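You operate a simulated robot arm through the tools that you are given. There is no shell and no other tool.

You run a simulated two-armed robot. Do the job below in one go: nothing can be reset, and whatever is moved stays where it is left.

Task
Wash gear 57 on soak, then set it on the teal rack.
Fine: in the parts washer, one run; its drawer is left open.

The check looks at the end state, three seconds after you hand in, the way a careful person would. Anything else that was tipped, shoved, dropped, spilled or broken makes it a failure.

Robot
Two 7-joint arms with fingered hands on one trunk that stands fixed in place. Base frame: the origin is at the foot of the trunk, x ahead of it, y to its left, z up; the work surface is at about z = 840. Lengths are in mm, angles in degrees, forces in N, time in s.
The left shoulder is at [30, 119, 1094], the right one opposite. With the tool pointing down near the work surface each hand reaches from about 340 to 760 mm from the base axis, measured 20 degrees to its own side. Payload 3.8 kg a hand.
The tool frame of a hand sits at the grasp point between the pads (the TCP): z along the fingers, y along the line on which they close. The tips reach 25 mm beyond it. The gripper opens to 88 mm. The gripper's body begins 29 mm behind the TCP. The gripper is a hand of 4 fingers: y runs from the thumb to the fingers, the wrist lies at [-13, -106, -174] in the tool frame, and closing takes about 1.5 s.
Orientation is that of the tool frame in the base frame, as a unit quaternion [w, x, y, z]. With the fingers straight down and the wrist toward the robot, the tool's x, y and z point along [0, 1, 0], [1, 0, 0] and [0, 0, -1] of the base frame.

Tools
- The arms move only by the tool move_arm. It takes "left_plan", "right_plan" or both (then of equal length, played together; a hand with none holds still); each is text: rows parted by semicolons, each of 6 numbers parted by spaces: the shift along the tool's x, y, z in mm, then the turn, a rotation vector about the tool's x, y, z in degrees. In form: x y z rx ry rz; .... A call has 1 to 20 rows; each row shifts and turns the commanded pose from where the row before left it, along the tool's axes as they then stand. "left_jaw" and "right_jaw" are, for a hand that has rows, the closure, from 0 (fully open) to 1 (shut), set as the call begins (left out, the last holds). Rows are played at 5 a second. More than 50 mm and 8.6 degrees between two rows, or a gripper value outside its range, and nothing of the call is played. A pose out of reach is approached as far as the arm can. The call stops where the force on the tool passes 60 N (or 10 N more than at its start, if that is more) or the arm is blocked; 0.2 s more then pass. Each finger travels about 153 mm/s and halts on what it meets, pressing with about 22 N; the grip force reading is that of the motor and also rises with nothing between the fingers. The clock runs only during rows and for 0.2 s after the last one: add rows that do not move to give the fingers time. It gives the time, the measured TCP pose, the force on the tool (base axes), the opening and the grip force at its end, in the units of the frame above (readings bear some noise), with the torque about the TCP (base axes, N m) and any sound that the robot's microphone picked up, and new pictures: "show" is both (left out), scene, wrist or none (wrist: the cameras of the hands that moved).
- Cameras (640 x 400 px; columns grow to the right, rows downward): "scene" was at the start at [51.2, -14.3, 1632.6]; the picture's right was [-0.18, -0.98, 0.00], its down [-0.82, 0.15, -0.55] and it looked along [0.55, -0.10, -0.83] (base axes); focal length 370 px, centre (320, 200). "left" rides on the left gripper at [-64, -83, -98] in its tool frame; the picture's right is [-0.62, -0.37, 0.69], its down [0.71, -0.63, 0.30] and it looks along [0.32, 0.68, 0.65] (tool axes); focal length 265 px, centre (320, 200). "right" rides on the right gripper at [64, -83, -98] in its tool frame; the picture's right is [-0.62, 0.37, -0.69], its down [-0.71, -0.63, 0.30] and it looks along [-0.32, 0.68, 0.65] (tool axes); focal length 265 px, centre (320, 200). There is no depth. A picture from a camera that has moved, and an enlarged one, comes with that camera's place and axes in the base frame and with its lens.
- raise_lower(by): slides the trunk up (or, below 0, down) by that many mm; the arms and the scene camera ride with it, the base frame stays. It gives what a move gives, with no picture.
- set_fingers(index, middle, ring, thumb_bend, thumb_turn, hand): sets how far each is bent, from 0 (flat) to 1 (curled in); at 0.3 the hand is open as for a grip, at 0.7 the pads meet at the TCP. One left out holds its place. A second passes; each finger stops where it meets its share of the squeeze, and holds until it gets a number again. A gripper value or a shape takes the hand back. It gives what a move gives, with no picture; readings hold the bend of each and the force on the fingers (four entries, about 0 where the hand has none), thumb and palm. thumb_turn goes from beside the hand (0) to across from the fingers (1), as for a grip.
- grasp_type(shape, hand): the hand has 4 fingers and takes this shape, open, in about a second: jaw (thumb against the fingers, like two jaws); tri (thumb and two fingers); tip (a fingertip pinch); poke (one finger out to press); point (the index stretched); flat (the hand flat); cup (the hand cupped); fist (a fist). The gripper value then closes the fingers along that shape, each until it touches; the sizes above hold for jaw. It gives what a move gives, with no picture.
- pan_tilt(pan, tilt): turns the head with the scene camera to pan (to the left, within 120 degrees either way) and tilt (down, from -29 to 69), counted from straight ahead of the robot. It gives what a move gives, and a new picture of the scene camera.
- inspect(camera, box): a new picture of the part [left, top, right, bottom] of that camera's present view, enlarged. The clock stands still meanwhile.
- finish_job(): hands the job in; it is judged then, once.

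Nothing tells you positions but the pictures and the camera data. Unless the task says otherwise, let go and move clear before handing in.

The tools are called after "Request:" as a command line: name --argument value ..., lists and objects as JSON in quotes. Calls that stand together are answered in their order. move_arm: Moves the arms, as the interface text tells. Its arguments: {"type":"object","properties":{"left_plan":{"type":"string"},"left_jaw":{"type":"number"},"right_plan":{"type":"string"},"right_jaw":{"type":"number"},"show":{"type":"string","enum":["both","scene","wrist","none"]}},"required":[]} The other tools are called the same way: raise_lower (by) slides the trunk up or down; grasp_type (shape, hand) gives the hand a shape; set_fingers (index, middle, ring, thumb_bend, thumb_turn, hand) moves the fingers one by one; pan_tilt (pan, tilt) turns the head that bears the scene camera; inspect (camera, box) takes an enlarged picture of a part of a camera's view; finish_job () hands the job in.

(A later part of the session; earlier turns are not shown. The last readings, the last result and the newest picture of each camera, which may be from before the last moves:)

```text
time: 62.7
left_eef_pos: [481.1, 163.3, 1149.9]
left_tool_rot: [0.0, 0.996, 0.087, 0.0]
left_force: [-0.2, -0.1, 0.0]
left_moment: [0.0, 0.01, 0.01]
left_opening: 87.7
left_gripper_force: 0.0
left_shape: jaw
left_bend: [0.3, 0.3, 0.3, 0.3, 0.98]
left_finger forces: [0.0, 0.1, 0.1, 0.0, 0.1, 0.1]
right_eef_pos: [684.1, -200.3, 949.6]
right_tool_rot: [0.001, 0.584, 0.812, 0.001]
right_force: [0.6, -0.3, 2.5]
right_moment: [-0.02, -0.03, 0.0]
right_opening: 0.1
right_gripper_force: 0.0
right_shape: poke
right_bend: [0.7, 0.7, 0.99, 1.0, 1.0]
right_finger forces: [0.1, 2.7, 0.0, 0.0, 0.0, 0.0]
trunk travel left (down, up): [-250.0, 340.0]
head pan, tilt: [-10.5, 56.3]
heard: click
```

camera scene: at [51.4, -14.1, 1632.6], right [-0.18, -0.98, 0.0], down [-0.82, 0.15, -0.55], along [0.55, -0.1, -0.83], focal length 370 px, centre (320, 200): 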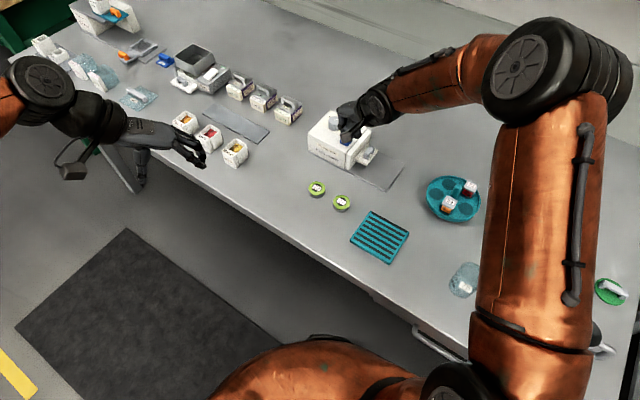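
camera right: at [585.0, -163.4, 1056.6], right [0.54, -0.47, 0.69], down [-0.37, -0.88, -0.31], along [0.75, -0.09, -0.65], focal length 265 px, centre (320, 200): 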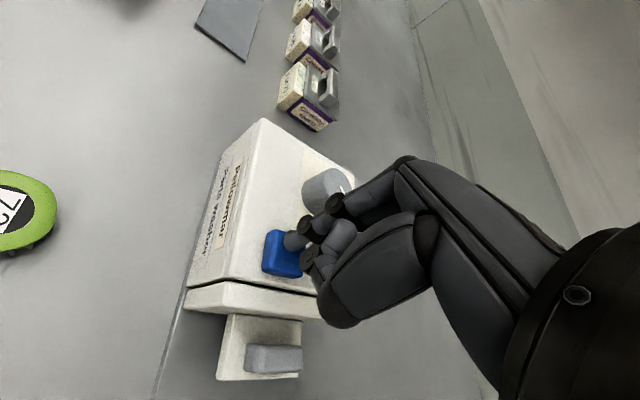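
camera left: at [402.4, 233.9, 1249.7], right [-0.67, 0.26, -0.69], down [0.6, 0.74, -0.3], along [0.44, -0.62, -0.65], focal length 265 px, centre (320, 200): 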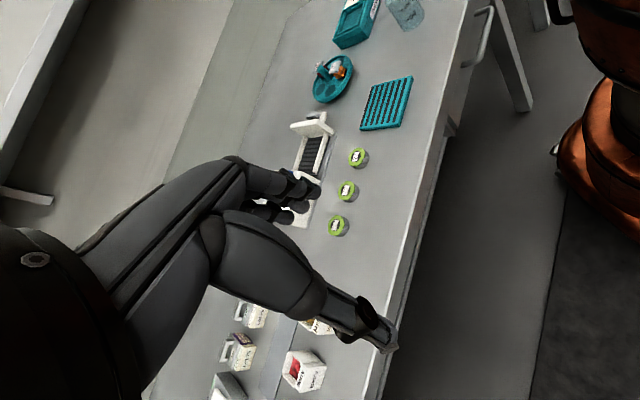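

A click was heard: the button has been pressed. I lift off it and look at the indicator.

Request:
move_arm --right_plan "0 0 -10 0 0 0; 0 0 -25 0 0 0; 0 0 0 0 0 0" --show "none"

Request:
inspect --camera "scene" --box '[310, 90, 400, 162]'

Request:
inspect --camera "right" --box '[180, 120, 400, 340]'

```text
time: 63.5
left_eef_pos: [481.7, 162.8, 1151.0]
left_tool_rot: [0.0, 0.996, 0.087, -0.001]
left_force: [-0.8, 0.6, -0.1]
left_moment: [0.01, 0.0, -0.01]
left_opening: 87.5
left_gripper_force: 0.0
left_shape: jaw
left_bend: [0.3, 0.3, 0.3, 0.3, 0.98]
left_finger forces: [0.1, 0.1, 0.1, 0.1, 0.0, 0.0]
right_eef_pos: [683.2, -200.8, 984.1]
right_tool_rot: [0.001, 0.584, 0.812, 0.0]
right_force: [0.5, 0.2, -0.5]
right_moment: [0.02, -0.02, 0.02]
right_opening: 0.3
right_gripper_force: 0.1
right_shape: poke
right_bend: [0.7, 0.7, 0.99, 1.0, 1.0]
right_finger forces: [0.1, 0.0, 0.0, 0.0, 0.1, 0.0]
trunk travel left (down, up): [-250.0, 340.0]
head pan, tilt: [-10.5, 56.3]
```

```text
5.56 times, centred on (355, 126) of scene
camera zoom: at [51.9, -14.3, 1632.5], right [-0.18, -0.98, 0.0], down [-0.82, 0.15, -0.55], along [0.55, -0.1, -0.83], focal length 2053 px, centre (126, 611)
```

zoom: 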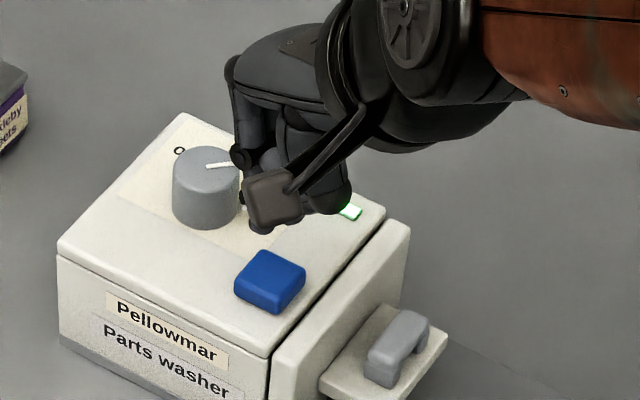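

```text
1.82 times, centred on (290, 230) of right
camera zoom: at [585.3, -164.5, 1082.4], right [0.54, -0.47, 0.69], down [-0.37, -0.88, -0.31], along [0.75, -0.09, -0.65], focal length 483 px, centre (374, 146)
```

zoom: 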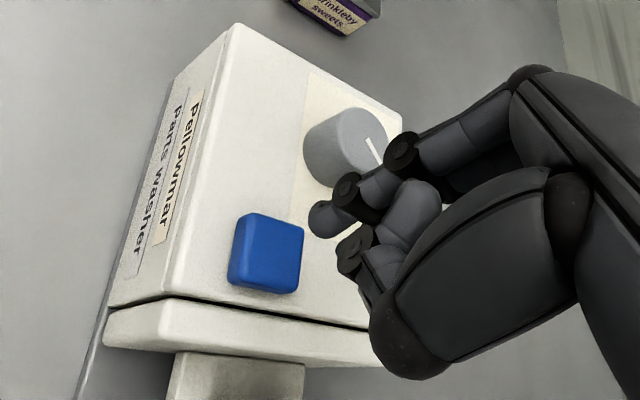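

The indicator has lit up bright green, so the wash is running. I move the hand aside toward the handle (well above it) and wait for the end signal.

Request:
move_arm --right_plan "-16 -14 -10 0 0 0; -17 -14 -10 0 0 0; -17 -14 -10 0 0 0; 0 -40 0 0 0 0; 0 0 0 0 0 0" --show "none"

Request:
grasp_type --hand "right" --shape "jaw"

Request:
move_arm --right_plan "0 0 0 0 0 0; 0 0 0 0 0 0; 0 0 0 0 0 0; 0 0 0 0 0 0; 0 0 0 0 0 0" --show "both"

Request:
inspect --camera "scene" --box '[300, 90, 430, 194]'

```text
time: 64.7
left_eef_pos: [481.5, 162.4, 1149.9]
left_tool_rot: [0.0, 0.996, 0.086, -0.001]
left_force: [-0.1, -0.5, 0.4]
left_moment: [0.0, 0.03, 0.0]
left_opening: 87.6
left_gripper_force: 0.1
left_shape: jaw
left_bend: [0.3, 0.3, 0.3, 0.3, 0.98]
left_finger forces: [0.1, 0.0, 0.0, 0.0, 0.0, 0.0]
right_eef_pos: [620.7, -275.7, 1012.7]
right_tool_rot: [0.001, 0.584, 0.811, 0.001]
right_force: [-0.6, 0.1, 0.2]
right_moment: [0.02, 0.01, 0.01]
right_opening: 0.0
right_gripper_force: 0.0
right_shape: poke
right_bend: [0.7, 0.7, 0.99, 1.0, 1.0]
right_finger forces: [0.1, 0.1, 0.0, 0.0, 0.0, 0.1]
trunk travel left (down, up): [-250.0, 340.0]
head pan, tilt: [-10.5, 56.3]
```

```text
time: 65.6
left_eef_pos: [479.9, 163.0, 1150.7]
left_tool_rot: [0.0, 0.996, 0.087, 0.0]
left_force: [0.0, 0.7, -0.2]
left_moment: [-0.01, 0.01, 0.03]
left_opening: 87.7
left_gripper_force: 0.0
left_shape: jaw
left_bend: [0.3, 0.3, 0.3, 0.3, 0.98]
left_finger forces: [0.1, 0.1, 0.0, 0.0, 0.0, 0.0]
right_eef_pos: [621.4, -275.3, 1014.1]
right_tool_rot: [0.001, 0.584, 0.812, 0.001]
right_force: [0.4, 0.4, -0.2]
right_moment: [0.04, 0.03, 0.01]
right_opening: 87.8
right_gripper_force: 0.0
right_shape: jaw
right_bend: [0.3, 0.3, 0.3, 0.3, 0.98]
right_finger forces: [0.0, 0.0, 0.1, 0.0, 0.0, 0.0]
trunk travel left (down, up): [-250.0, 340.0]
head pan, tilt: [-10.5, 56.3]
```

```text
time: 66.8
left_eef_pos: [480.3, 162.8, 1150.8]
left_tool_rot: [0.0, 0.996, 0.087, 0.0]
left_force: [0.4, -0.4, -0.4]
left_moment: [0.0, 0.02, -0.02]
left_opening: 87.5
left_gripper_force: 0.1
left_shape: jaw
left_bend: [0.3, 0.3, 0.3, 0.3, 0.98]
left_finger forces: [0.0, 0.0, 0.1, 0.0, 0.0, 0.0]
right_eef_pos: [620.0, -275.6, 1014.1]
right_tool_rot: [0.001, 0.584, 0.812, 0.001]
right_force: [0.4, -0.5, -0.1]
right_moment: [-0.03, 0.01, 0.02]
right_opening: 88.0
right_gripper_force: 0.0
right_shape: jaw
right_bend: [0.3, 0.3, 0.3, 0.3, 0.98]
right_finger forces: [0.0, 0.0, 0.1, 0.1, 0.1, 0.1]
trunk travel left (down, up): [-250.0, 340.0]
head pan, tilt: [-10.5, 56.3]
camera scene: at [51.4, -14.2, 1632.6], right [-0.18, -0.98, 0.0], down [-0.82, 0.15, -0.55], along [0.55, -0.1, -0.83], focal length 370 px, centre (320, 200)
camera right: at [522.3, -239.7, 1112.9], right [0.54, -0.47, 0.69], down [-0.37, -0.88, -0.31], along [0.75, -0.09, -0.65], focal length 265 px, centre (320, 200)
```

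scene: 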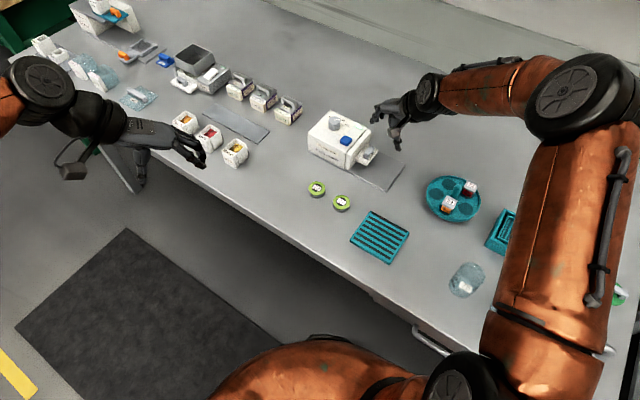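
right: 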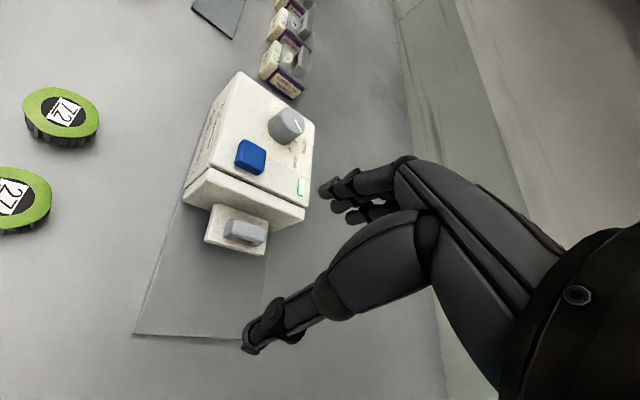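

```text
3.85 times, centred on (365, 142) of scene
camera zoom: at [51.4, -14.2, 1632.6], right [-0.18, -0.98, 0.0], down [-0.82, 0.15, -0.55], along [0.55, -0.1, -0.83], focal length 1421 px, centre (147, 423)
```

zoom: 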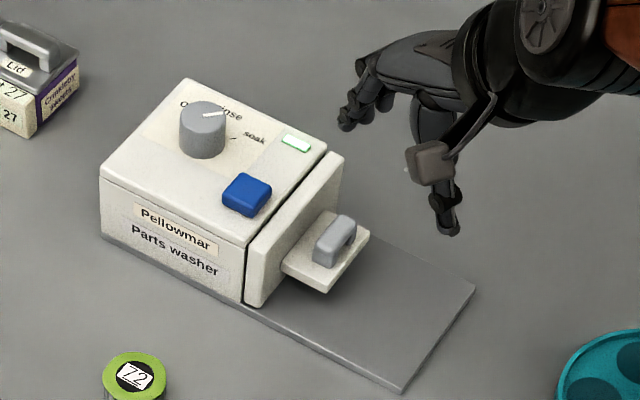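

The washer is running with its light on. I zoom on the dial while waiting, to double-check the setting.

Request:
inspect --camera "scene" --box '[320, 105, 370, 145]'

Request:
inspect --camera "right" --box '[220, 80, 340, 200]'

Request:
move_arm --right_plan "0 0 0 0 0 0; 0 0 0 0 0 0; 0 0 0 0 0 0; 0 0 0 0 0 0; 0 0 0 0 0 0; 0 0 0 0 0 0; 0 0 0 0 0 0; 0 0 0 0 0 0; 0 0 0 0 0 0; 0 0 0 0 0 0; 0 0 0 0 0 0; 0 0 0 0 0 0; 0 0 0 0 0 0; 0 0 0 0 0 0; 0 0 0 0 0 0; 0 0 0 0 0 0; 0 0 0 0 0 0; 0 0 0 0 0 0; 0 0 0 0 0 0; 0 0 0 0 0 0" --show "none"

Request:
inspect --camera "scene" --box '[300, 90, 430, 194]'

```text
10.00 times, centred on (345, 125) of scene
camera zoom: at [51.4, -14.2, 1632.6], right [-0.18, -0.98, 0.0], down [-0.82, 0.15, -0.55], along [0.55, -0.1, -0.83], focal length 3695 px, centre (70, 950)
```

zoom: 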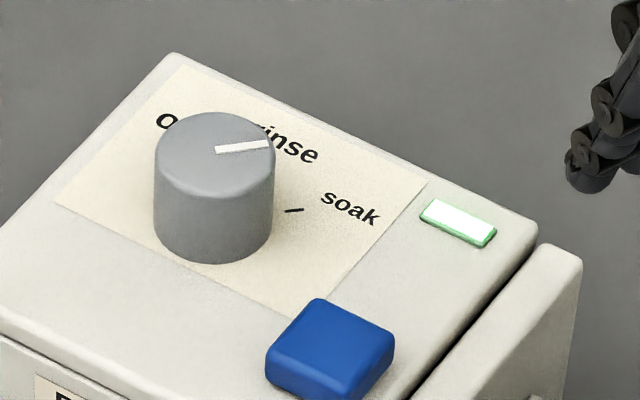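

```text
3.33 times, centred on (280, 140) of right
camera zoom: at [522.3, -239.7, 1112.9], right [0.54, -0.47, 0.69], down [-0.37, -0.88, -0.31], along [0.75, -0.09, -0.65], focal length 885 px, centre (453, 400)
```

zoom: 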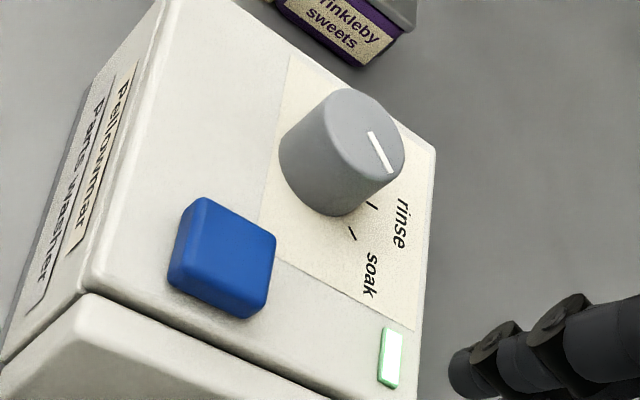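

```text
time: 71.0
left_eef_pos: [480.7, 163.2, 1150.8]
left_tool_rot: [0.001, 0.996, 0.087, 0.0]
left_force: [0.0, 0.3, -0.4]
left_moment: [0.01, -0.03, -0.04]
left_opening: 87.5
left_gripper_force: 0.1
left_shape: jaw
left_bend: [0.3, 0.3, 0.3, 0.3, 0.98]
left_finger forces: [0.1, 0.0, 0.0, 0.1, 0.0, 0.0]
right_eef_pos: [620.9, -275.4, 1012.5]
right_tool_rot: [0.001, 0.584, 0.812, 0.001]
right_force: [-0.6, 0.0, -0.3]
right_moment: [0.01, 0.0, -0.01]
right_opening: 88.0
right_gripper_force: 0.0
right_shape: jaw
right_bend: [0.3, 0.3, 0.3, 0.3, 0.98]
right_finger forces: [0.0, 0.0, 0.0, 0.1, 0.0, 0.1]
trunk travel left (down, up): [-250.0, 340.0]
head pan, tilt: [-10.5, 56.3]
```

```text
3.85 times, centred on (365, 142) of scene
camera zoom: at [51.4, -14.2, 1632.6], right [-0.18, -0.98, 0.0], down [-0.82, 0.15, -0.55], along [0.55, -0.1, -0.83], focal length 1421 px, centre (147, 423)
```

zoom: 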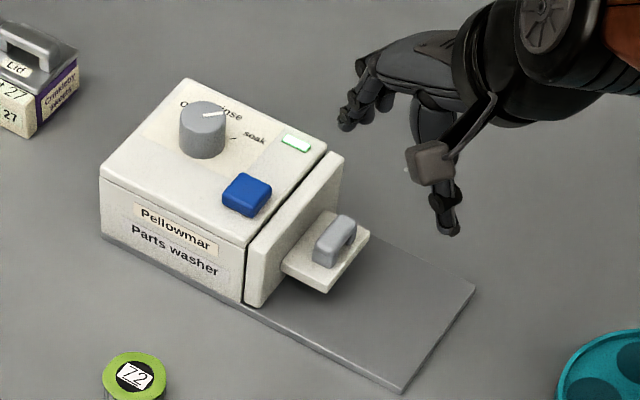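

The pointer lies exactly parallel to the "soak" tick, so the setting is right. While waiting I study the handle for pulling it.

Request:
inspect --camera "scene" --box '[365, 130, 415, 170]'

Request:
inspect --camera "right" --box '[170, 170, 320, 270]'

Request:
inspect --camera "left" --box '[290, 130, 360, 180]'

Request:
move_arm --right_plan "0 0 0 0 0 0; 0 0 0 0 0 0; 0 0 0 0 0 0; 0 0 0 0 0 0; 0 0 0 0 0 0; 0 0 0 0 0 0; 0 0 0 0 0 0; 0 0 0 0 0 0; 0 0 0 0 0 0; 0 0 0 0 0 0; 0 0 0 0 0 0; 0 0 0 0 0 0; 0 0 0 0 0 0; 0 0 0 0 0 0; 0 0 0 0 0 0; 0 0 0 0 0 0; 0 0 0 0 0 0; 0 0 0 0 0 0; 0 0 0 0 0 0; 0 0 0 0 0 0" --show "none"

```text
10.00 times, centred on (390, 150) of scene
camera zoom: at [51.4, -14.2, 1632.6], right [-0.18, -0.98, 0.0], down [-0.82, 0.15, -0.55], along [0.55, -0.1, -0.83], focal length 3695 px, centre (-380, 700)
```

zoom: 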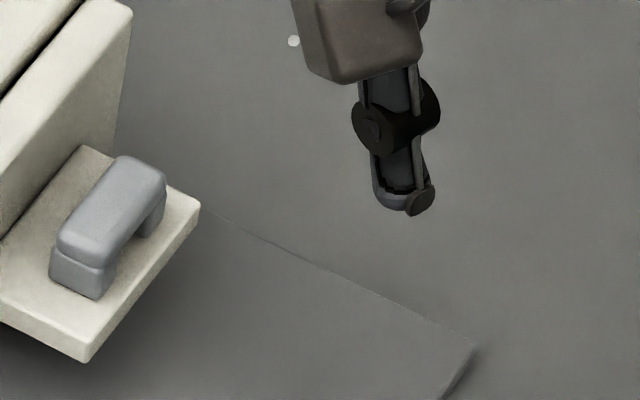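

```text
4.00 times, centred on (245, 220) of right
camera zoom: at [522.3, -239.7, 1112.9], right [0.54, -0.47, 0.69], down [-0.37, -0.88, -0.31], along [0.75, -0.09, -0.65], focal length 1062 px, centre (620, 120)
```

zoom: 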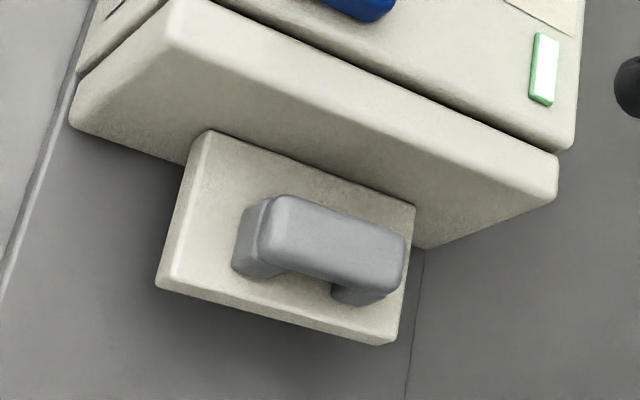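

```text
8.00 times, centred on (325, 155) of left
camera zoom: at [402.0, 233.6, 1249.6], right [-0.67, 0.26, -0.69], down [0.59, 0.74, -0.3], along [0.44, -0.62, -0.65], focal length 2123 px, centre (280, 560)
```

zoom: 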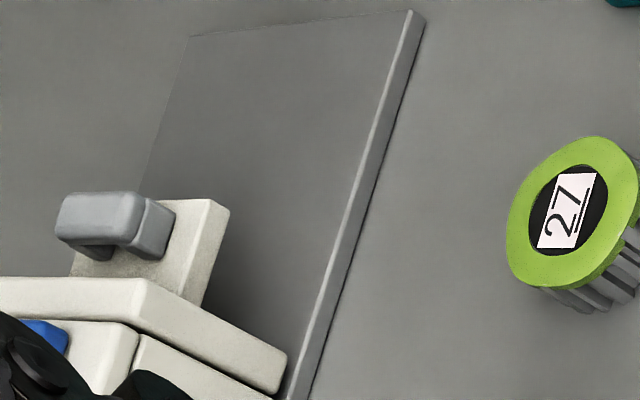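

```text
time: 75.2
left_eef_pos: [479.7, 163.3, 1151.5]
left_tool_rot: [-0.001, 0.996, 0.088, 0.0]
left_force: [-0.2, 0.1, 0.5]
left_moment: [-0.01, -0.01, -0.05]
left_opening: 87.5
left_gripper_force: 0.1
left_shape: jaw
left_bend: [0.3, 0.3, 0.3, 0.3, 0.98]
left_finger forces: [0.1, 0.1, 0.0, 0.0, 0.0, 0.0]
right_eef_pos: [620.8, -275.9, 1013.9]
right_tool_rot: [0.001, 0.584, 0.812, 0.001]
right_force: [0.7, -0.8, 0.3]
right_moment: [0.0, 0.03, 0.03]
right_opening: 87.9
right_gripper_force: 0.1
right_shape: jaw
right_bend: [0.3, 0.3, 0.3, 0.3, 0.98]
right_finger forces: [0.1, 0.0, 0.0, 0.1, 0.1, 0.1]
trunk travel left (down, up): [-250.0, 340.0]
head pan, tilt: [-10.5, 56.3]
```

The handle is a small bridge (centre about (661, -259), top near z 897). I keep waiting for the machine to finish.

Request:
inspect --camera "scene" --box '[340, 105, 400, 153]'

Request:
move_arm --right_plan "0 0 0 0 0 0; 0 0 0 0 0 0; 0 0 0 0 0 0; 0 0 0 0 0 0; 0 0 0 0 0 0; 0 0 0 0 0 0; 0 0 0 0 0 0; 0 0 0 0 0 0; 0 0 0 0 0 0; 0 0 0 0 0 0; 0 0 0 0 0 0; 0 0 0 0 0 0; 0 0 0 0 0 0; 0 0 0 0 0 0; 0 0 0 0 0 0; 0 0 0 0 0 0; 0 0 0 0 0 0; 0 0 0 0 0 0; 0 0 0 0 0 0; 0 0 0 0 0 0" --show "none"

Request:
inspect --camera "scene" --box '[340, 105, 400, 153]'

```text
8.33 times, centred on (370, 129) of scene
camera zoom: at [51.4, -14.2, 1632.6], right [-0.18, -0.98, 0.0], down [-0.82, 0.15, -0.55], along [0.55, -0.1, -0.83], focal length 3079 px, centre (-97, 792)
```

zoom: 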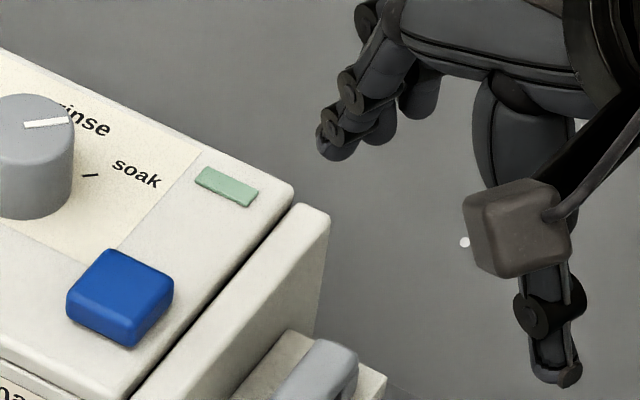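

```text
time: 79.4
left_eef_pos: [480.0, 163.1, 1151.5]
left_tool_rot: [0.001, 0.996, 0.087, 0.0]
left_force: [-0.6, 1.2, 0.2]
left_moment: [0.01, 0.01, 0.03]
left_opening: 87.7
left_gripper_force: 0.1
left_shape: jaw
left_bend: [0.3, 0.3, 0.3, 0.3, 0.98]
left_finger forces: [0.0, 0.0, 0.0, 0.0, 0.1, 0.1]
right_eef_pos: [621.3, -276.7, 1013.7]
right_tool_rot: [0.001, 0.585, 0.811, 0.002]
right_force: [0.6, 0.0, 0.6]
right_moment: [-0.02, 0.0, -0.01]
right_opening: 87.7
right_gripper_force: 0.1
right_shape: jaw
right_bend: [0.3, 0.3, 0.3, 0.3, 0.98]
right_finger forces: [0.0, 0.0, 0.1, 0.0, 0.1, 0.1]
trunk travel left (down, up): [-250.0, 340.0]
head pan, tilt: [-10.5, 56.3]
```

```text
8.33 times, centred on (370, 129) of scene
camera zoom: at [51.4, -14.2, 1632.6], right [-0.18, -0.98, 0.0], down [-0.82, 0.15, -0.55], along [0.55, -0.1, -0.83], focal length 3079 px, centre (-97, 792)
```

zoom: 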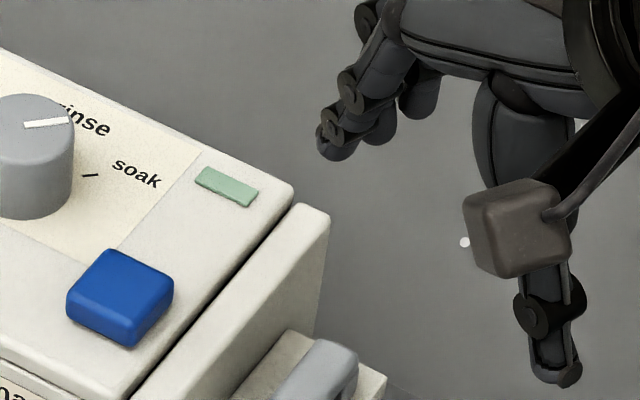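

The light went off, so the single run is done. I turn the hand so thumb and fingers can pinch the ends of the handle, and move above it.

Request:
move_arm --right_plan "0 0 0 0 0 7.95; 0 0 0 0 0 7.95; 0 0 0 0 0 7.95; 0 0 0 0 0 7.95; 0 0 0 0 0 7.95; 0 0 0 0 0 7.95; 0 0 0 0 0 7.95; 0 0 0 0 0 7.95; 18 8.3 10 0 0 0; 17.7 8.3 10 0 0 0; 0 0 0 0 0 0" --right_jaw 0.2 --show "both"

Request:
inspect --camera "right" --box '[160, 120, 400, 360]'

Request:
inspect --camera "left" --box '[240, 90, 360, 190]'

```text
time: 81.8
left_eef_pos: [478.9, 162.3, 1151.2]
left_tool_rot: [0.001, 0.996, 0.087, 0.0]
left_force: [0.0, 0.4, -0.1]
left_moment: [-0.02, 0.0, -0.02]
left_opening: 87.5
left_gripper_force: 0.1
left_shape: jaw
left_bend: [0.3, 0.3, 0.3, 0.3, 0.98]
left_finger forces: [0.0, 0.0, 0.1, 0.1, 0.0, 0.0]
right_eef_pos: [657.4, -261.5, 991.9]
right_tool_rot: [0.001, 0.925, 0.381, 0.002]
right_force: [-0.2, -0.2, 0.2]
right_moment: [-0.03, 0.0, -0.02]
right_opening: 70.5
right_gripper_force: 0.1
right_shape: jaw
right_bend: [0.27, 0.34, 0.31, 0.49, 0.99]
right_finger forces: [0.1, 0.0, 0.0, 0.0, 0.0, 0.1]
trunk travel left (down, up): [-250.0, 340.0]
head pan, tilt: [-10.5, 56.3]
camera scene: at [51.0, -14.1, 1632.6], right [-0.18, -0.98, 0.0], down [-0.82, 0.15, -0.56], along [0.55, -0.1, -0.83], focal length 370 px, centre (320, 200)
camera right: at [645.3, -153.7, 1091.5], right [-0.18, -0.7, 0.69], down [-0.95, -0.06, -0.31], along [0.25, -0.71, -0.65], focal length 265 px, centre (320, 200)
```

scene: 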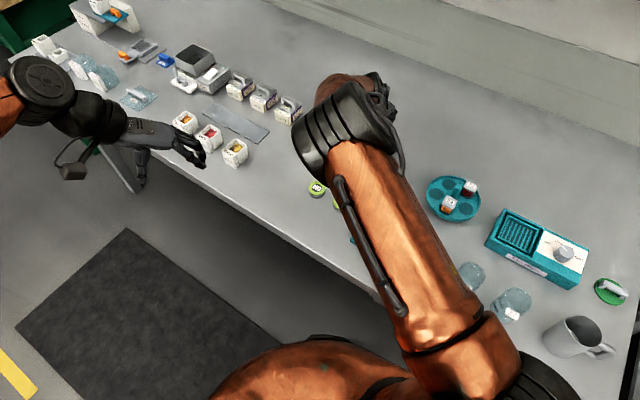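
right: 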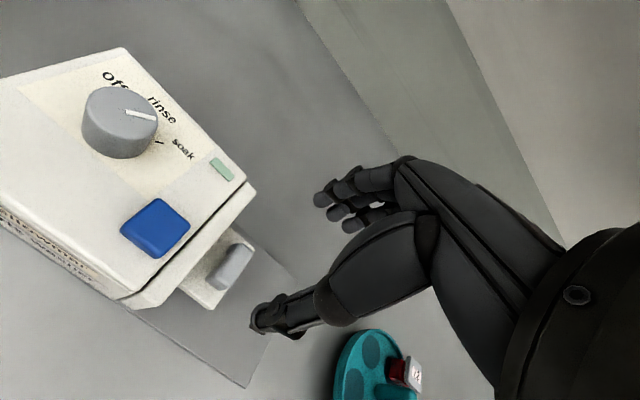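

```text
1.67 times, centred on (280, 240) of right
camera zoom: at [645.3, -153.7, 1091.5], right [-0.18, -0.7, 0.69], down [-0.95, -0.06, -0.31], along [0.25, -0.71, -0.65], focal length 442 px, centre (387, 133)
```

zoom: 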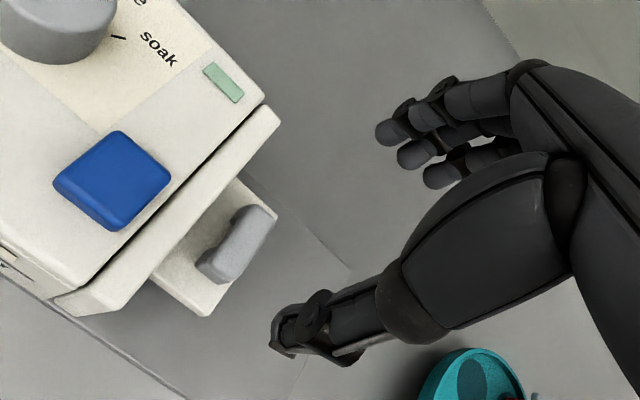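

```text
4.00 times, centred on (300, 140) of left
camera zoom: at [401.7, 233.7, 1249.7], right [-0.67, 0.26, -0.69], down [0.59, 0.74, -0.3], along [0.44, -0.62, -0.65], focal length 1062 px, centre (400, 440)
```

zoom: 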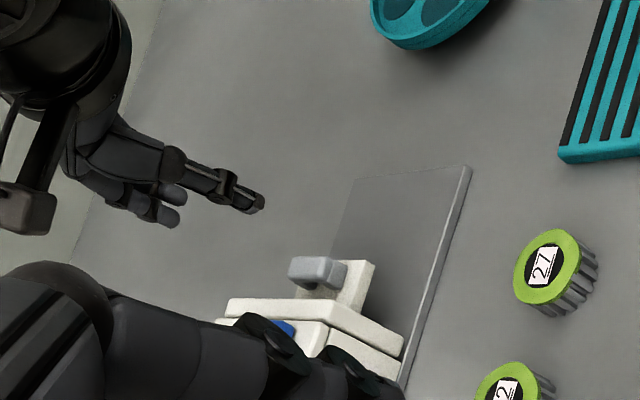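

Aligned over the handle, slightly outside its centre to stay clear of the panel. I lower toward pinch height.

Request:
move_arm --right_plan "0 0 30 0 0 0; 0 0 30 0 0 0; 0 0 15 0 0 0; 0 0 0 0 0 0" --right_jaw 0.2 --show "none"

Request:
inspect --camera "right" --box '[200, 140, 400, 340]'

Request:
inspect --camera "left" --box '[270, 120, 350, 180]'

Request:
inspect --camera "scene" --box '[350, 90, 430, 154]'

```text
time: 82.8
left_eef_pos: [480.4, 162.2, 1149.0]
left_tool_rot: [0.0, 0.996, 0.087, -0.001]
left_force: [0.2, 0.6, 0.3]
left_moment: [0.0, 0.01, 0.02]
left_opening: 87.5
left_gripper_force: 0.0
left_shape: jaw
left_bend: [0.3, 0.3, 0.3, 0.3, 0.98]
left_finger forces: [0.0, 0.1, 0.0, 0.1, 0.1, 0.0]
right_eef_pos: [659.1, -259.9, 917.2]
right_tool_rot: [0.0, 0.924, 0.382, 0.003]
right_force: [-0.4, -0.5, 0.8]
right_moment: [0.02, 0.0, -0.02]
right_opening: 70.6
right_gripper_force: 0.2
right_shape: jaw
right_bend: [0.27, 0.34, 0.31, 0.49, 0.99]
right_finger forces: [0.1, 0.0, 0.1, 0.0, 0.0, 0.0]
trunk travel left (down, up): [-250.0, 340.0]
head pan, tilt: [-10.5, 56.3]
```

```text
2.00 times, centred on (300, 240) of right
camera zoom: at [646.5, -153.8, 1016.3], right [-0.18, -0.7, 0.69], down [-0.95, -0.06, -0.31], along [0.25, -0.71, -0.65], focal length 531 px, centre (360, 120)
```

zoom: 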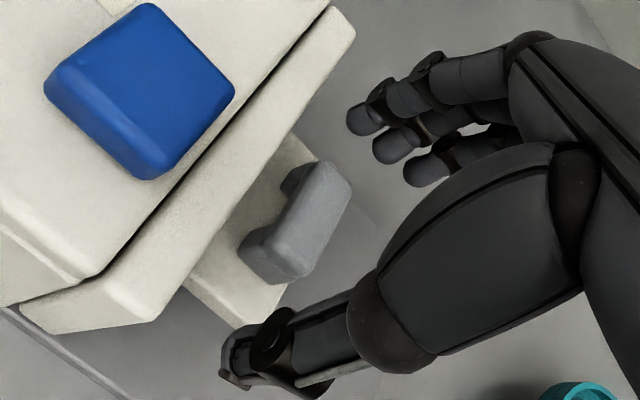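

```text
6.67 times, centred on (310, 150) of left
camera zoom: at [402.0, 233.7, 1249.6], right [-0.67, 0.26, -0.69], down [0.59, 0.74, -0.3], along [0.44, -0.62, -0.65], focal length 1769 px, centre (387, 533)
```

zoom: 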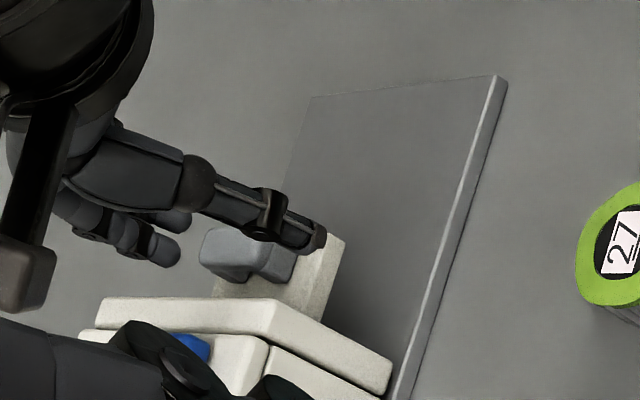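

```text
6.25 times, centred on (390, 122) of scene
camera zoom: at [51.4, -14.1, 1632.6], right [-0.18, -0.98, 0.0], down [-0.82, 0.15, -0.55], along [0.55, -0.1, -0.83], focal length 2309 px, centre (-118, 688)
```

zoom: 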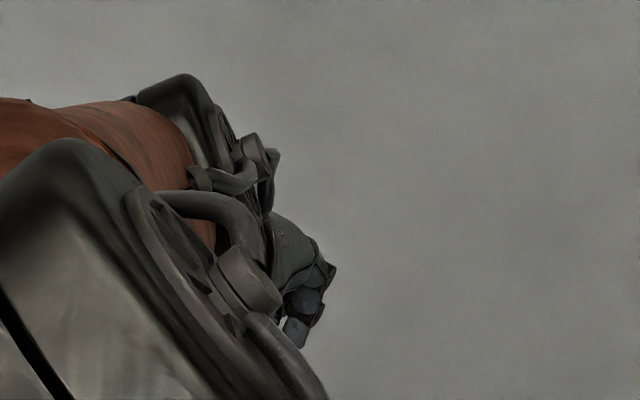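

The thumb and fingers straddle the handle's ends. I lower another 8 mm and then close.

Request:
move_arm --right_plan "0 0 4 0 0 0; 0 0 4 0 0 0; 0 0 0 0 0 0" --right_jaw 0.2 --show "none"

Request:
inspect --camera "left" --box '[270, 120, 350, 180]'

Request:
inspect --camera "right" --box '[200, 140, 400, 340]'

```text
time: 83.6
left_eef_pos: [480.0, 163.8, 1150.5]
left_tool_rot: [0.0, 0.996, 0.087, 0.0]
left_force: [0.6, -0.4, -0.4]
left_moment: [-0.01, 0.01, 0.0]
left_opening: 87.6
left_gripper_force: 0.1
left_shape: jaw
left_bend: [0.3, 0.3, 0.3, 0.3, 0.98]
left_finger forces: [0.0, 0.0, 0.0, 0.0, 0.0, 0.0]
right_eef_pos: [659.0, -261.9, 909.7]
right_tool_rot: [0.001, 0.925, 0.381, 0.001]
right_force: [-0.2, -0.5, 0.3]
right_moment: [-0.05, 0.0, -0.03]
right_opening: 70.9
right_gripper_force: 0.1
right_shape: jaw
right_bend: [0.27, 0.34, 0.31, 0.49, 0.99]
right_finger forces: [0.1, 0.0, 0.0, 0.0, 0.0, 0.0]
trunk travel left (down, up): [-250.0, 340.0]
head pan, tilt: [-10.5, 56.3]
```

```text
6.67 times, centred on (310, 150) of left
camera zoom: at [402.0, 233.8, 1249.6], right [-0.67, 0.26, -0.69], down [0.59, 0.74, -0.3], along [0.44, -0.62, -0.65], focal length 1769 px, centre (387, 533)
```

zoom: 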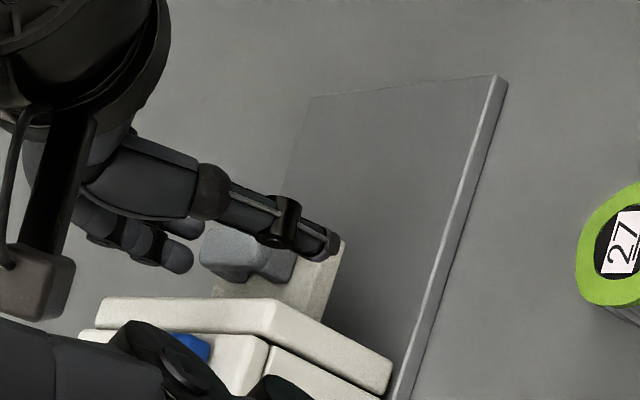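

```text
2.00 times, centred on (300, 240) of right
camera zoom: at [647.0, -154.9, 1009.1], right [-0.18, -0.7, 0.69], down [-0.95, -0.06, -0.31], along [0.25, -0.71, -0.65], focal length 531 px, centre (360, 120)
```

zoom: 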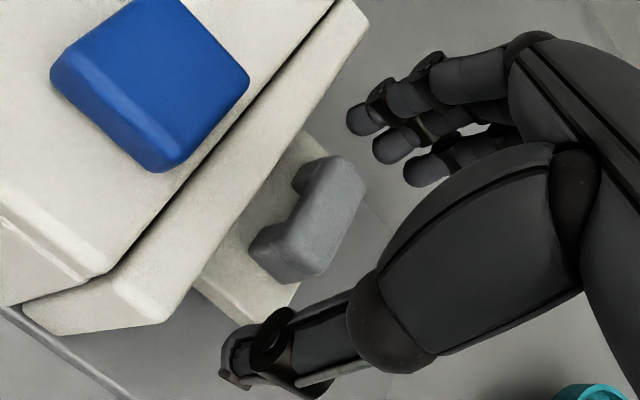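

In position with no contact. I close on the handle.

Request:
move_arm --right_plan "0 0 0 0 0 0; 0 0 0 0 0 0; 0 0 0 0 0 0; 0 0 0 0 0 0; 0 0 0 0 0 0; 0 0 0 0 0 0; 0 0 0 0 0 0" --right_jaw 0.85 --show "none"

Request:
inspect --camera "right" --box '[200, 140, 400, 340]'

Request:
inspect --camera "left" --box '[270, 120, 350, 180]'

```text
time: 85.2
left_eef_pos: [479.5, 162.7, 1151.4]
left_tool_rot: [0.0, 0.996, 0.086, 0.0]
left_force: [0.4, 0.3, -0.2]
left_moment: [0.01, -0.05, 0.01]
left_opening: 87.5
left_gripper_force: 0.2
left_shape: jaw
left_bend: [0.3, 0.3, 0.3, 0.3, 0.98]
left_finger forces: [0.0, 0.0, 0.0, 0.0, 0.0, 0.0]
right_eef_pos: [658.7, -259.8, 909.8]
right_tool_rot: [0.0, 0.924, 0.382, 0.0]
right_force: [-7.7, 4.6, -3.9]
right_moment: [0.1, 0.15, -0.09]
right_opening: 26.6
right_gripper_force: 22.0
right_shape: jaw
right_bend: [0.74, 0.59, 0.59, 0.73, 1.0]
right_finger forces: [12.5, 2.4, 0.0, 0.0, 22.5, 0.1]
trunk travel left (down, up): [-250.0, 340.0]
head pan, tilt: [-10.5, 56.3]
```

```text
2.00 times, centred on (300, 240) of right
camera zoom: at [646.3, -154.3, 1009.2], right [-0.18, -0.7, 0.69], down [-0.95, -0.06, -0.31], along [0.25, -0.71, -0.65], focal length 531 px, centre (360, 120)
```

zoom: 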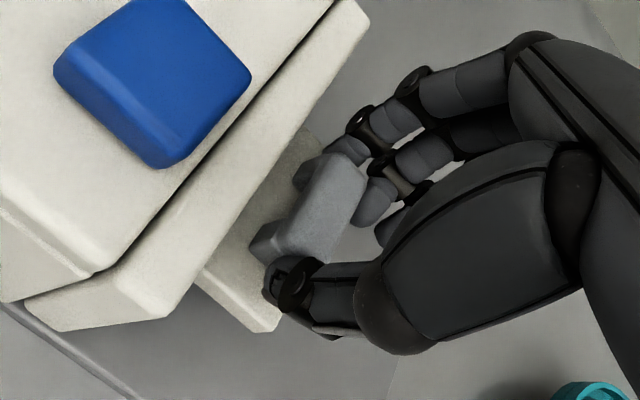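

```text
6.67 times, centred on (310, 150) of left
camera zoom: at [401.4, 234.2, 1249.7], right [-0.67, 0.26, -0.69], down [0.59, 0.74, -0.3], along [0.44, -0.62, -0.65], focal length 1769 px, centre (387, 533)
```

zoom: 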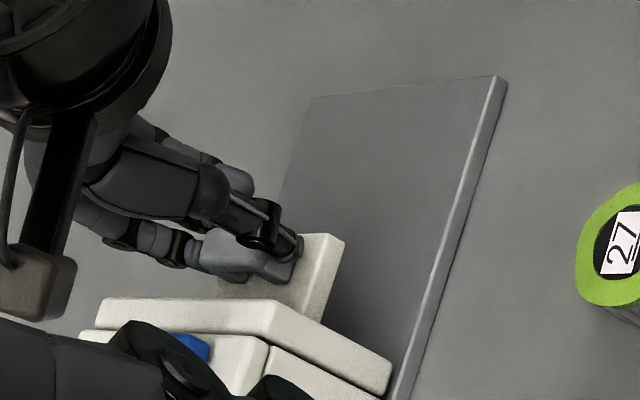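

The handle is held (thumb 22 N, index 12 N). I pull outward along the drawer's axis, gently at first.

Request:
move_arm --right_plan "-4 -0.7 0 0 0 0; -5 0 0 0 0 0; -6 0 0 0 0 0; 0 0 0 0 0 0" --show "none"

Request:
inspect --camera "right" --box '[160, 140, 400, 340]'

Request:
inspect --camera "left" --box '[260, 110, 360, 185]'

```text
time: 86.2
left_eef_pos: [479.9, 162.7, 1150.6]
left_tool_rot: [0.0, 0.996, 0.086, 0.0]
left_force: [-0.5, 0.2, -0.8]
left_moment: [0.02, -0.03, 0.02]
left_opening: 87.5
left_gripper_force: 0.1
left_shape: jaw
left_bend: [0.3, 0.3, 0.3, 0.3, 0.98]
left_finger forces: [0.0, 0.0, 0.0, 0.0, 0.1, 0.0]
right_eef_pos: [647.4, -270.4, 911.1]
right_tool_rot: [0.0, 0.924, 0.382, 0.001]
right_force: [-4.7, 5.0, -4.0]
right_moment: [0.06, 0.12, -0.06]
right_opening: 26.1
right_gripper_force: 22.0
right_shape: jaw
right_bend: [0.74, 0.6, 0.59, 0.73, 1.0]
right_finger forces: [13.2, 1.7, 0.1, 0.1, 20.9, 0.0]
trunk travel left (down, up): [-250.0, 340.0]
head pan, tilt: [-10.5, 56.3]
```

```text
2.00 times, centred on (280, 240) of right
camera zoom: at [635.8, -164.4, 1009.3], right [-0.18, -0.7, 0.69], down [-0.95, -0.06, -0.31], along [0.25, -0.71, -0.65], focal length 531 px, centre (400, 120)
```

zoom: 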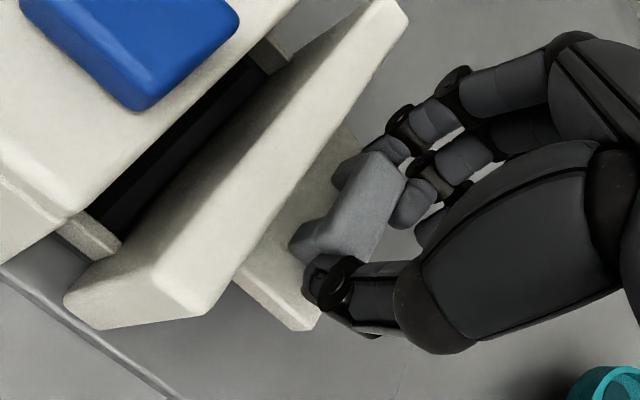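

```text
5.33 times, centred on (310, 148) of left
camera zoom: at [401.8, 234.2, 1249.5], right [-0.67, 0.26, -0.69], down [0.59, 0.74, -0.3], along [0.44, -0.62, -0.65], focal length 1416 px, centre (373, 480)
```

zoom: 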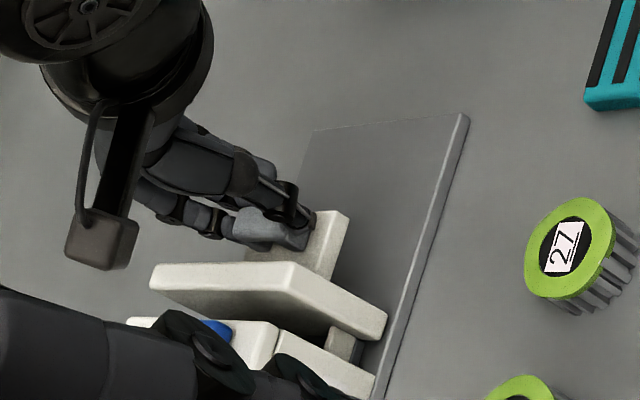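

The drawer is opening smoothly. I keep pulling.

Request:
move_arm --right_plan "-8 0 0 0 0 0; -8 0 0 0 0 0; -8 0 0 0 0 0; -8 0 0 0 0 0; -8 0 0 0 0 0; -8 0 0 0 0 0; -8 0 0 0 0 0; -8 0 0 0 0 0; 0 0 0 0 0 0" --show "both"

Request:
inspect --camera "left" --box '[240, 80, 380, 185]'

```text
time: 88.2
left_eef_pos: [478.9, 163.5, 1150.5]
left_tool_rot: [-0.001, 0.996, 0.086, 0.0]
left_force: [0.1, 0.1, 0.1]
left_moment: [0.0, -0.02, 0.04]
left_opening: 87.7
left_gripper_force: 0.0
left_shape: jaw
left_bend: [0.3, 0.3, 0.3, 0.3, 0.98]
left_finger forces: [0.0, 0.0, 0.0, 0.0, 0.0, 0.0]
right_eef_pos: [601.7, -315.6, 910.4]
right_tool_rot: [0.001, 0.924, 0.382, 0.002]
right_force: [-2.8, 3.3, -0.1]
right_moment: [0.04, 0.04, -0.06]
right_opening: 26.2
right_gripper_force: 22.0
right_shape: jaw
right_bend: [0.74, 0.6, 0.59, 0.73, 1.0]
right_finger forces: [15.0, 1.5, 0.0, 0.0, 20.3, 0.0]
trunk travel left (down, up): [-250.0, 340.0]
head pan, tilt: [-10.5, 56.3]
camera scene: at [50.8, -13.3, 1632.6], right [-0.18, -0.98, 0.0], down [-0.82, 0.15, -0.56], along [0.55, -0.1, -0.83], focal length 370 px, centre (320, 200)
camera right: at [589.3, -210.0, 1008.9], right [-0.18, -0.7, 0.69], down [-0.95, -0.06, -0.31], along [0.25, -0.71, -0.65], focal length 265 px, centre (320, 200)
```

scene: 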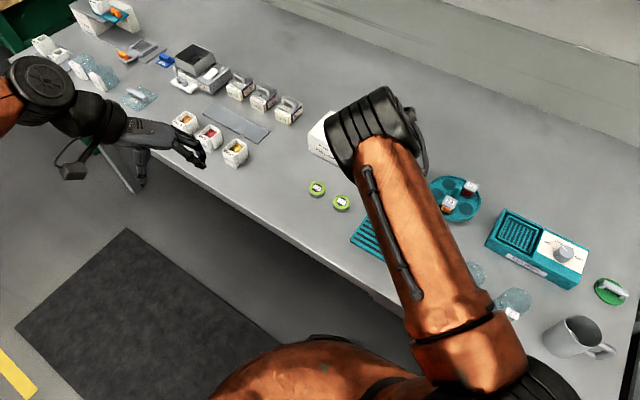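
right: 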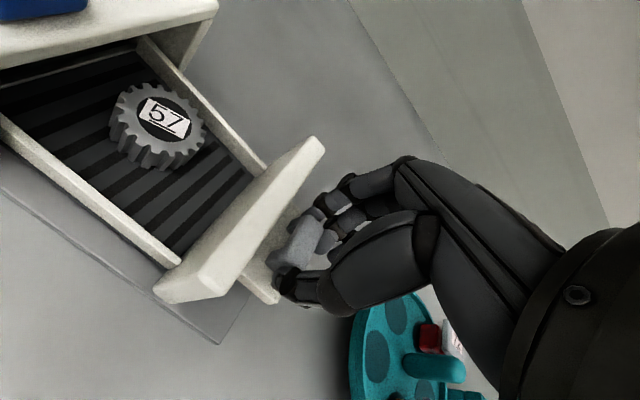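

```text
3.81 times, centred on (310, 132) of left
camera zoom: at [401.6, 234.3, 1249.6], right [-0.67, 0.26, -0.69], down [0.59, 0.74, -0.3], along [0.44, -0.62, -0.65], focal length 1011 px, centre (358, 457)
```

zoom: 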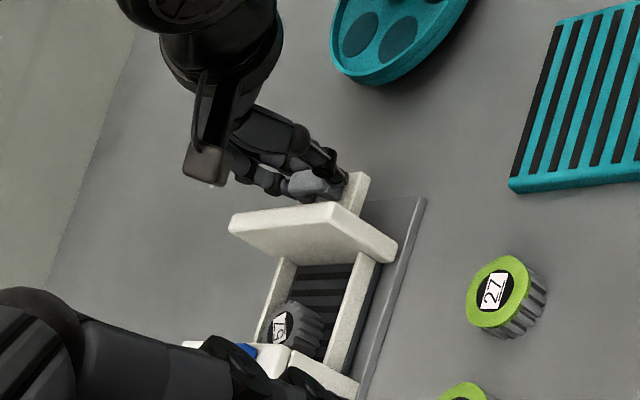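

The gear comes out grey: the green grime has been washed off. I pull the drawer the rest of the way out.

Request:
move_arm --right_plan "-8 0 0 0 0 0; -8 0 0 0 0 0; -8 0 0 0 0 0; -6 0 0 0 0 0; 0 0 0 0 0 0" --show "wrist"

Request:
inspect --camera "left" --box '[240, 70, 380, 175]'

```text
time: 89.4
left_eef_pos: [480.9, 162.8, 1150.3]
left_tool_rot: [0.0, 0.996, 0.087, 0.0]
left_force: [0.2, -0.5, 0.1]
left_moment: [-0.03, 0.01, -0.01]
left_opening: 87.9
left_gripper_force: 0.1
left_shape: jaw
left_bend: [0.3, 0.3, 0.3, 0.3, 0.98]
left_finger forces: [0.0, 0.1, 0.1, 0.0, 0.0, 0.0]
right_eef_pos: [582.4, -335.7, 909.7]
right_tool_rot: [0.0, 0.924, 0.382, 0.001]
right_force: [-2.9, 3.2, 1.7]
right_moment: [0.09, 0.0, -0.07]
right_opening: 25.6
right_gripper_force: 22.0
right_shape: jaw
right_bend: [0.74, 0.6, 0.59, 0.74, 1.0]
right_finger forces: [15.6, 1.4, 0.1, 0.1, 20.0, 0.1]
trunk travel left (down, up): [-250.0, 340.0]
head pan, tilt: [-10.5, 56.3]
camera right: at [568.2, -230.7, 1008.8], right [-0.18, -0.7, 0.69], down [-0.95, -0.06, -0.31], along [0.25, -0.71, -0.65], focal length 265 px, centre (320, 200)
```

right: 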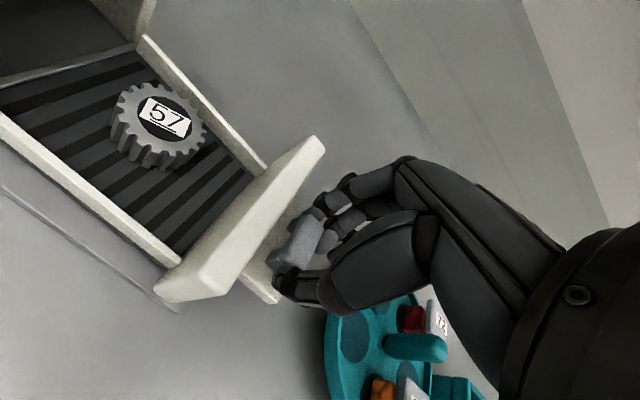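

```text
3.81 times, centred on (310, 122) of left
camera zoom: at [401.6, 234.1, 1249.6], right [-0.67, 0.26, -0.69], down [0.59, 0.74, -0.3], along [0.44, -0.62, -0.65], focal length 1011 px, centre (358, 495)
```

zoom: 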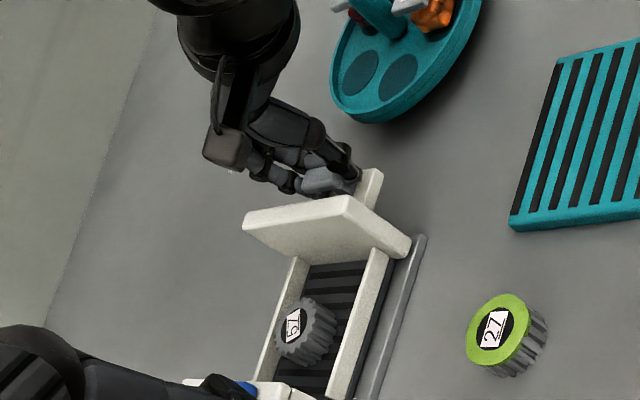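

Nearly at the original open position. I pull a few millimetres more, watching for the end stop.

Request:
move_arm --right_plan "-2.5 0 0 0 0 0; -2.5 0 0 0 0 0; 0 0 0 0 0 0" --show "none"

```text
time: 90.2
left_eef_pos: [478.8, 163.0, 1151.1]
left_tool_rot: [0.0, 0.996, 0.087, 0.0]
left_force: [-0.1, 0.3, -0.5]
left_moment: [-0.02, -0.01, 0.04]
left_opening: 87.6
left_gripper_force: 0.1
left_shape: jaw
left_bend: [0.3, 0.3, 0.3, 0.3, 0.98]
left_finger forces: [0.0, 0.0, 0.0, 0.1, 0.0, 0.0]
right_eef_pos: [577.2, -340.4, 910.6]
right_tool_rot: [0.0, 0.924, 0.381, 0.0]
right_force: [-4.7, 1.5, 0.4]
right_moment: [0.02, 0.07, -0.09]
right_opening: 26.1
right_gripper_force: 22.1
right_shape: jaw
right_bend: [0.74, 0.6, 0.59, 0.74, 1.0]
right_finger forces: [15.2, 2.2, 0.1, 0.0, 20.4, 0.0]
trunk travel left (down, up): [-250.0, 340.0]
head pan, tilt: [-10.5, 56.3]
```

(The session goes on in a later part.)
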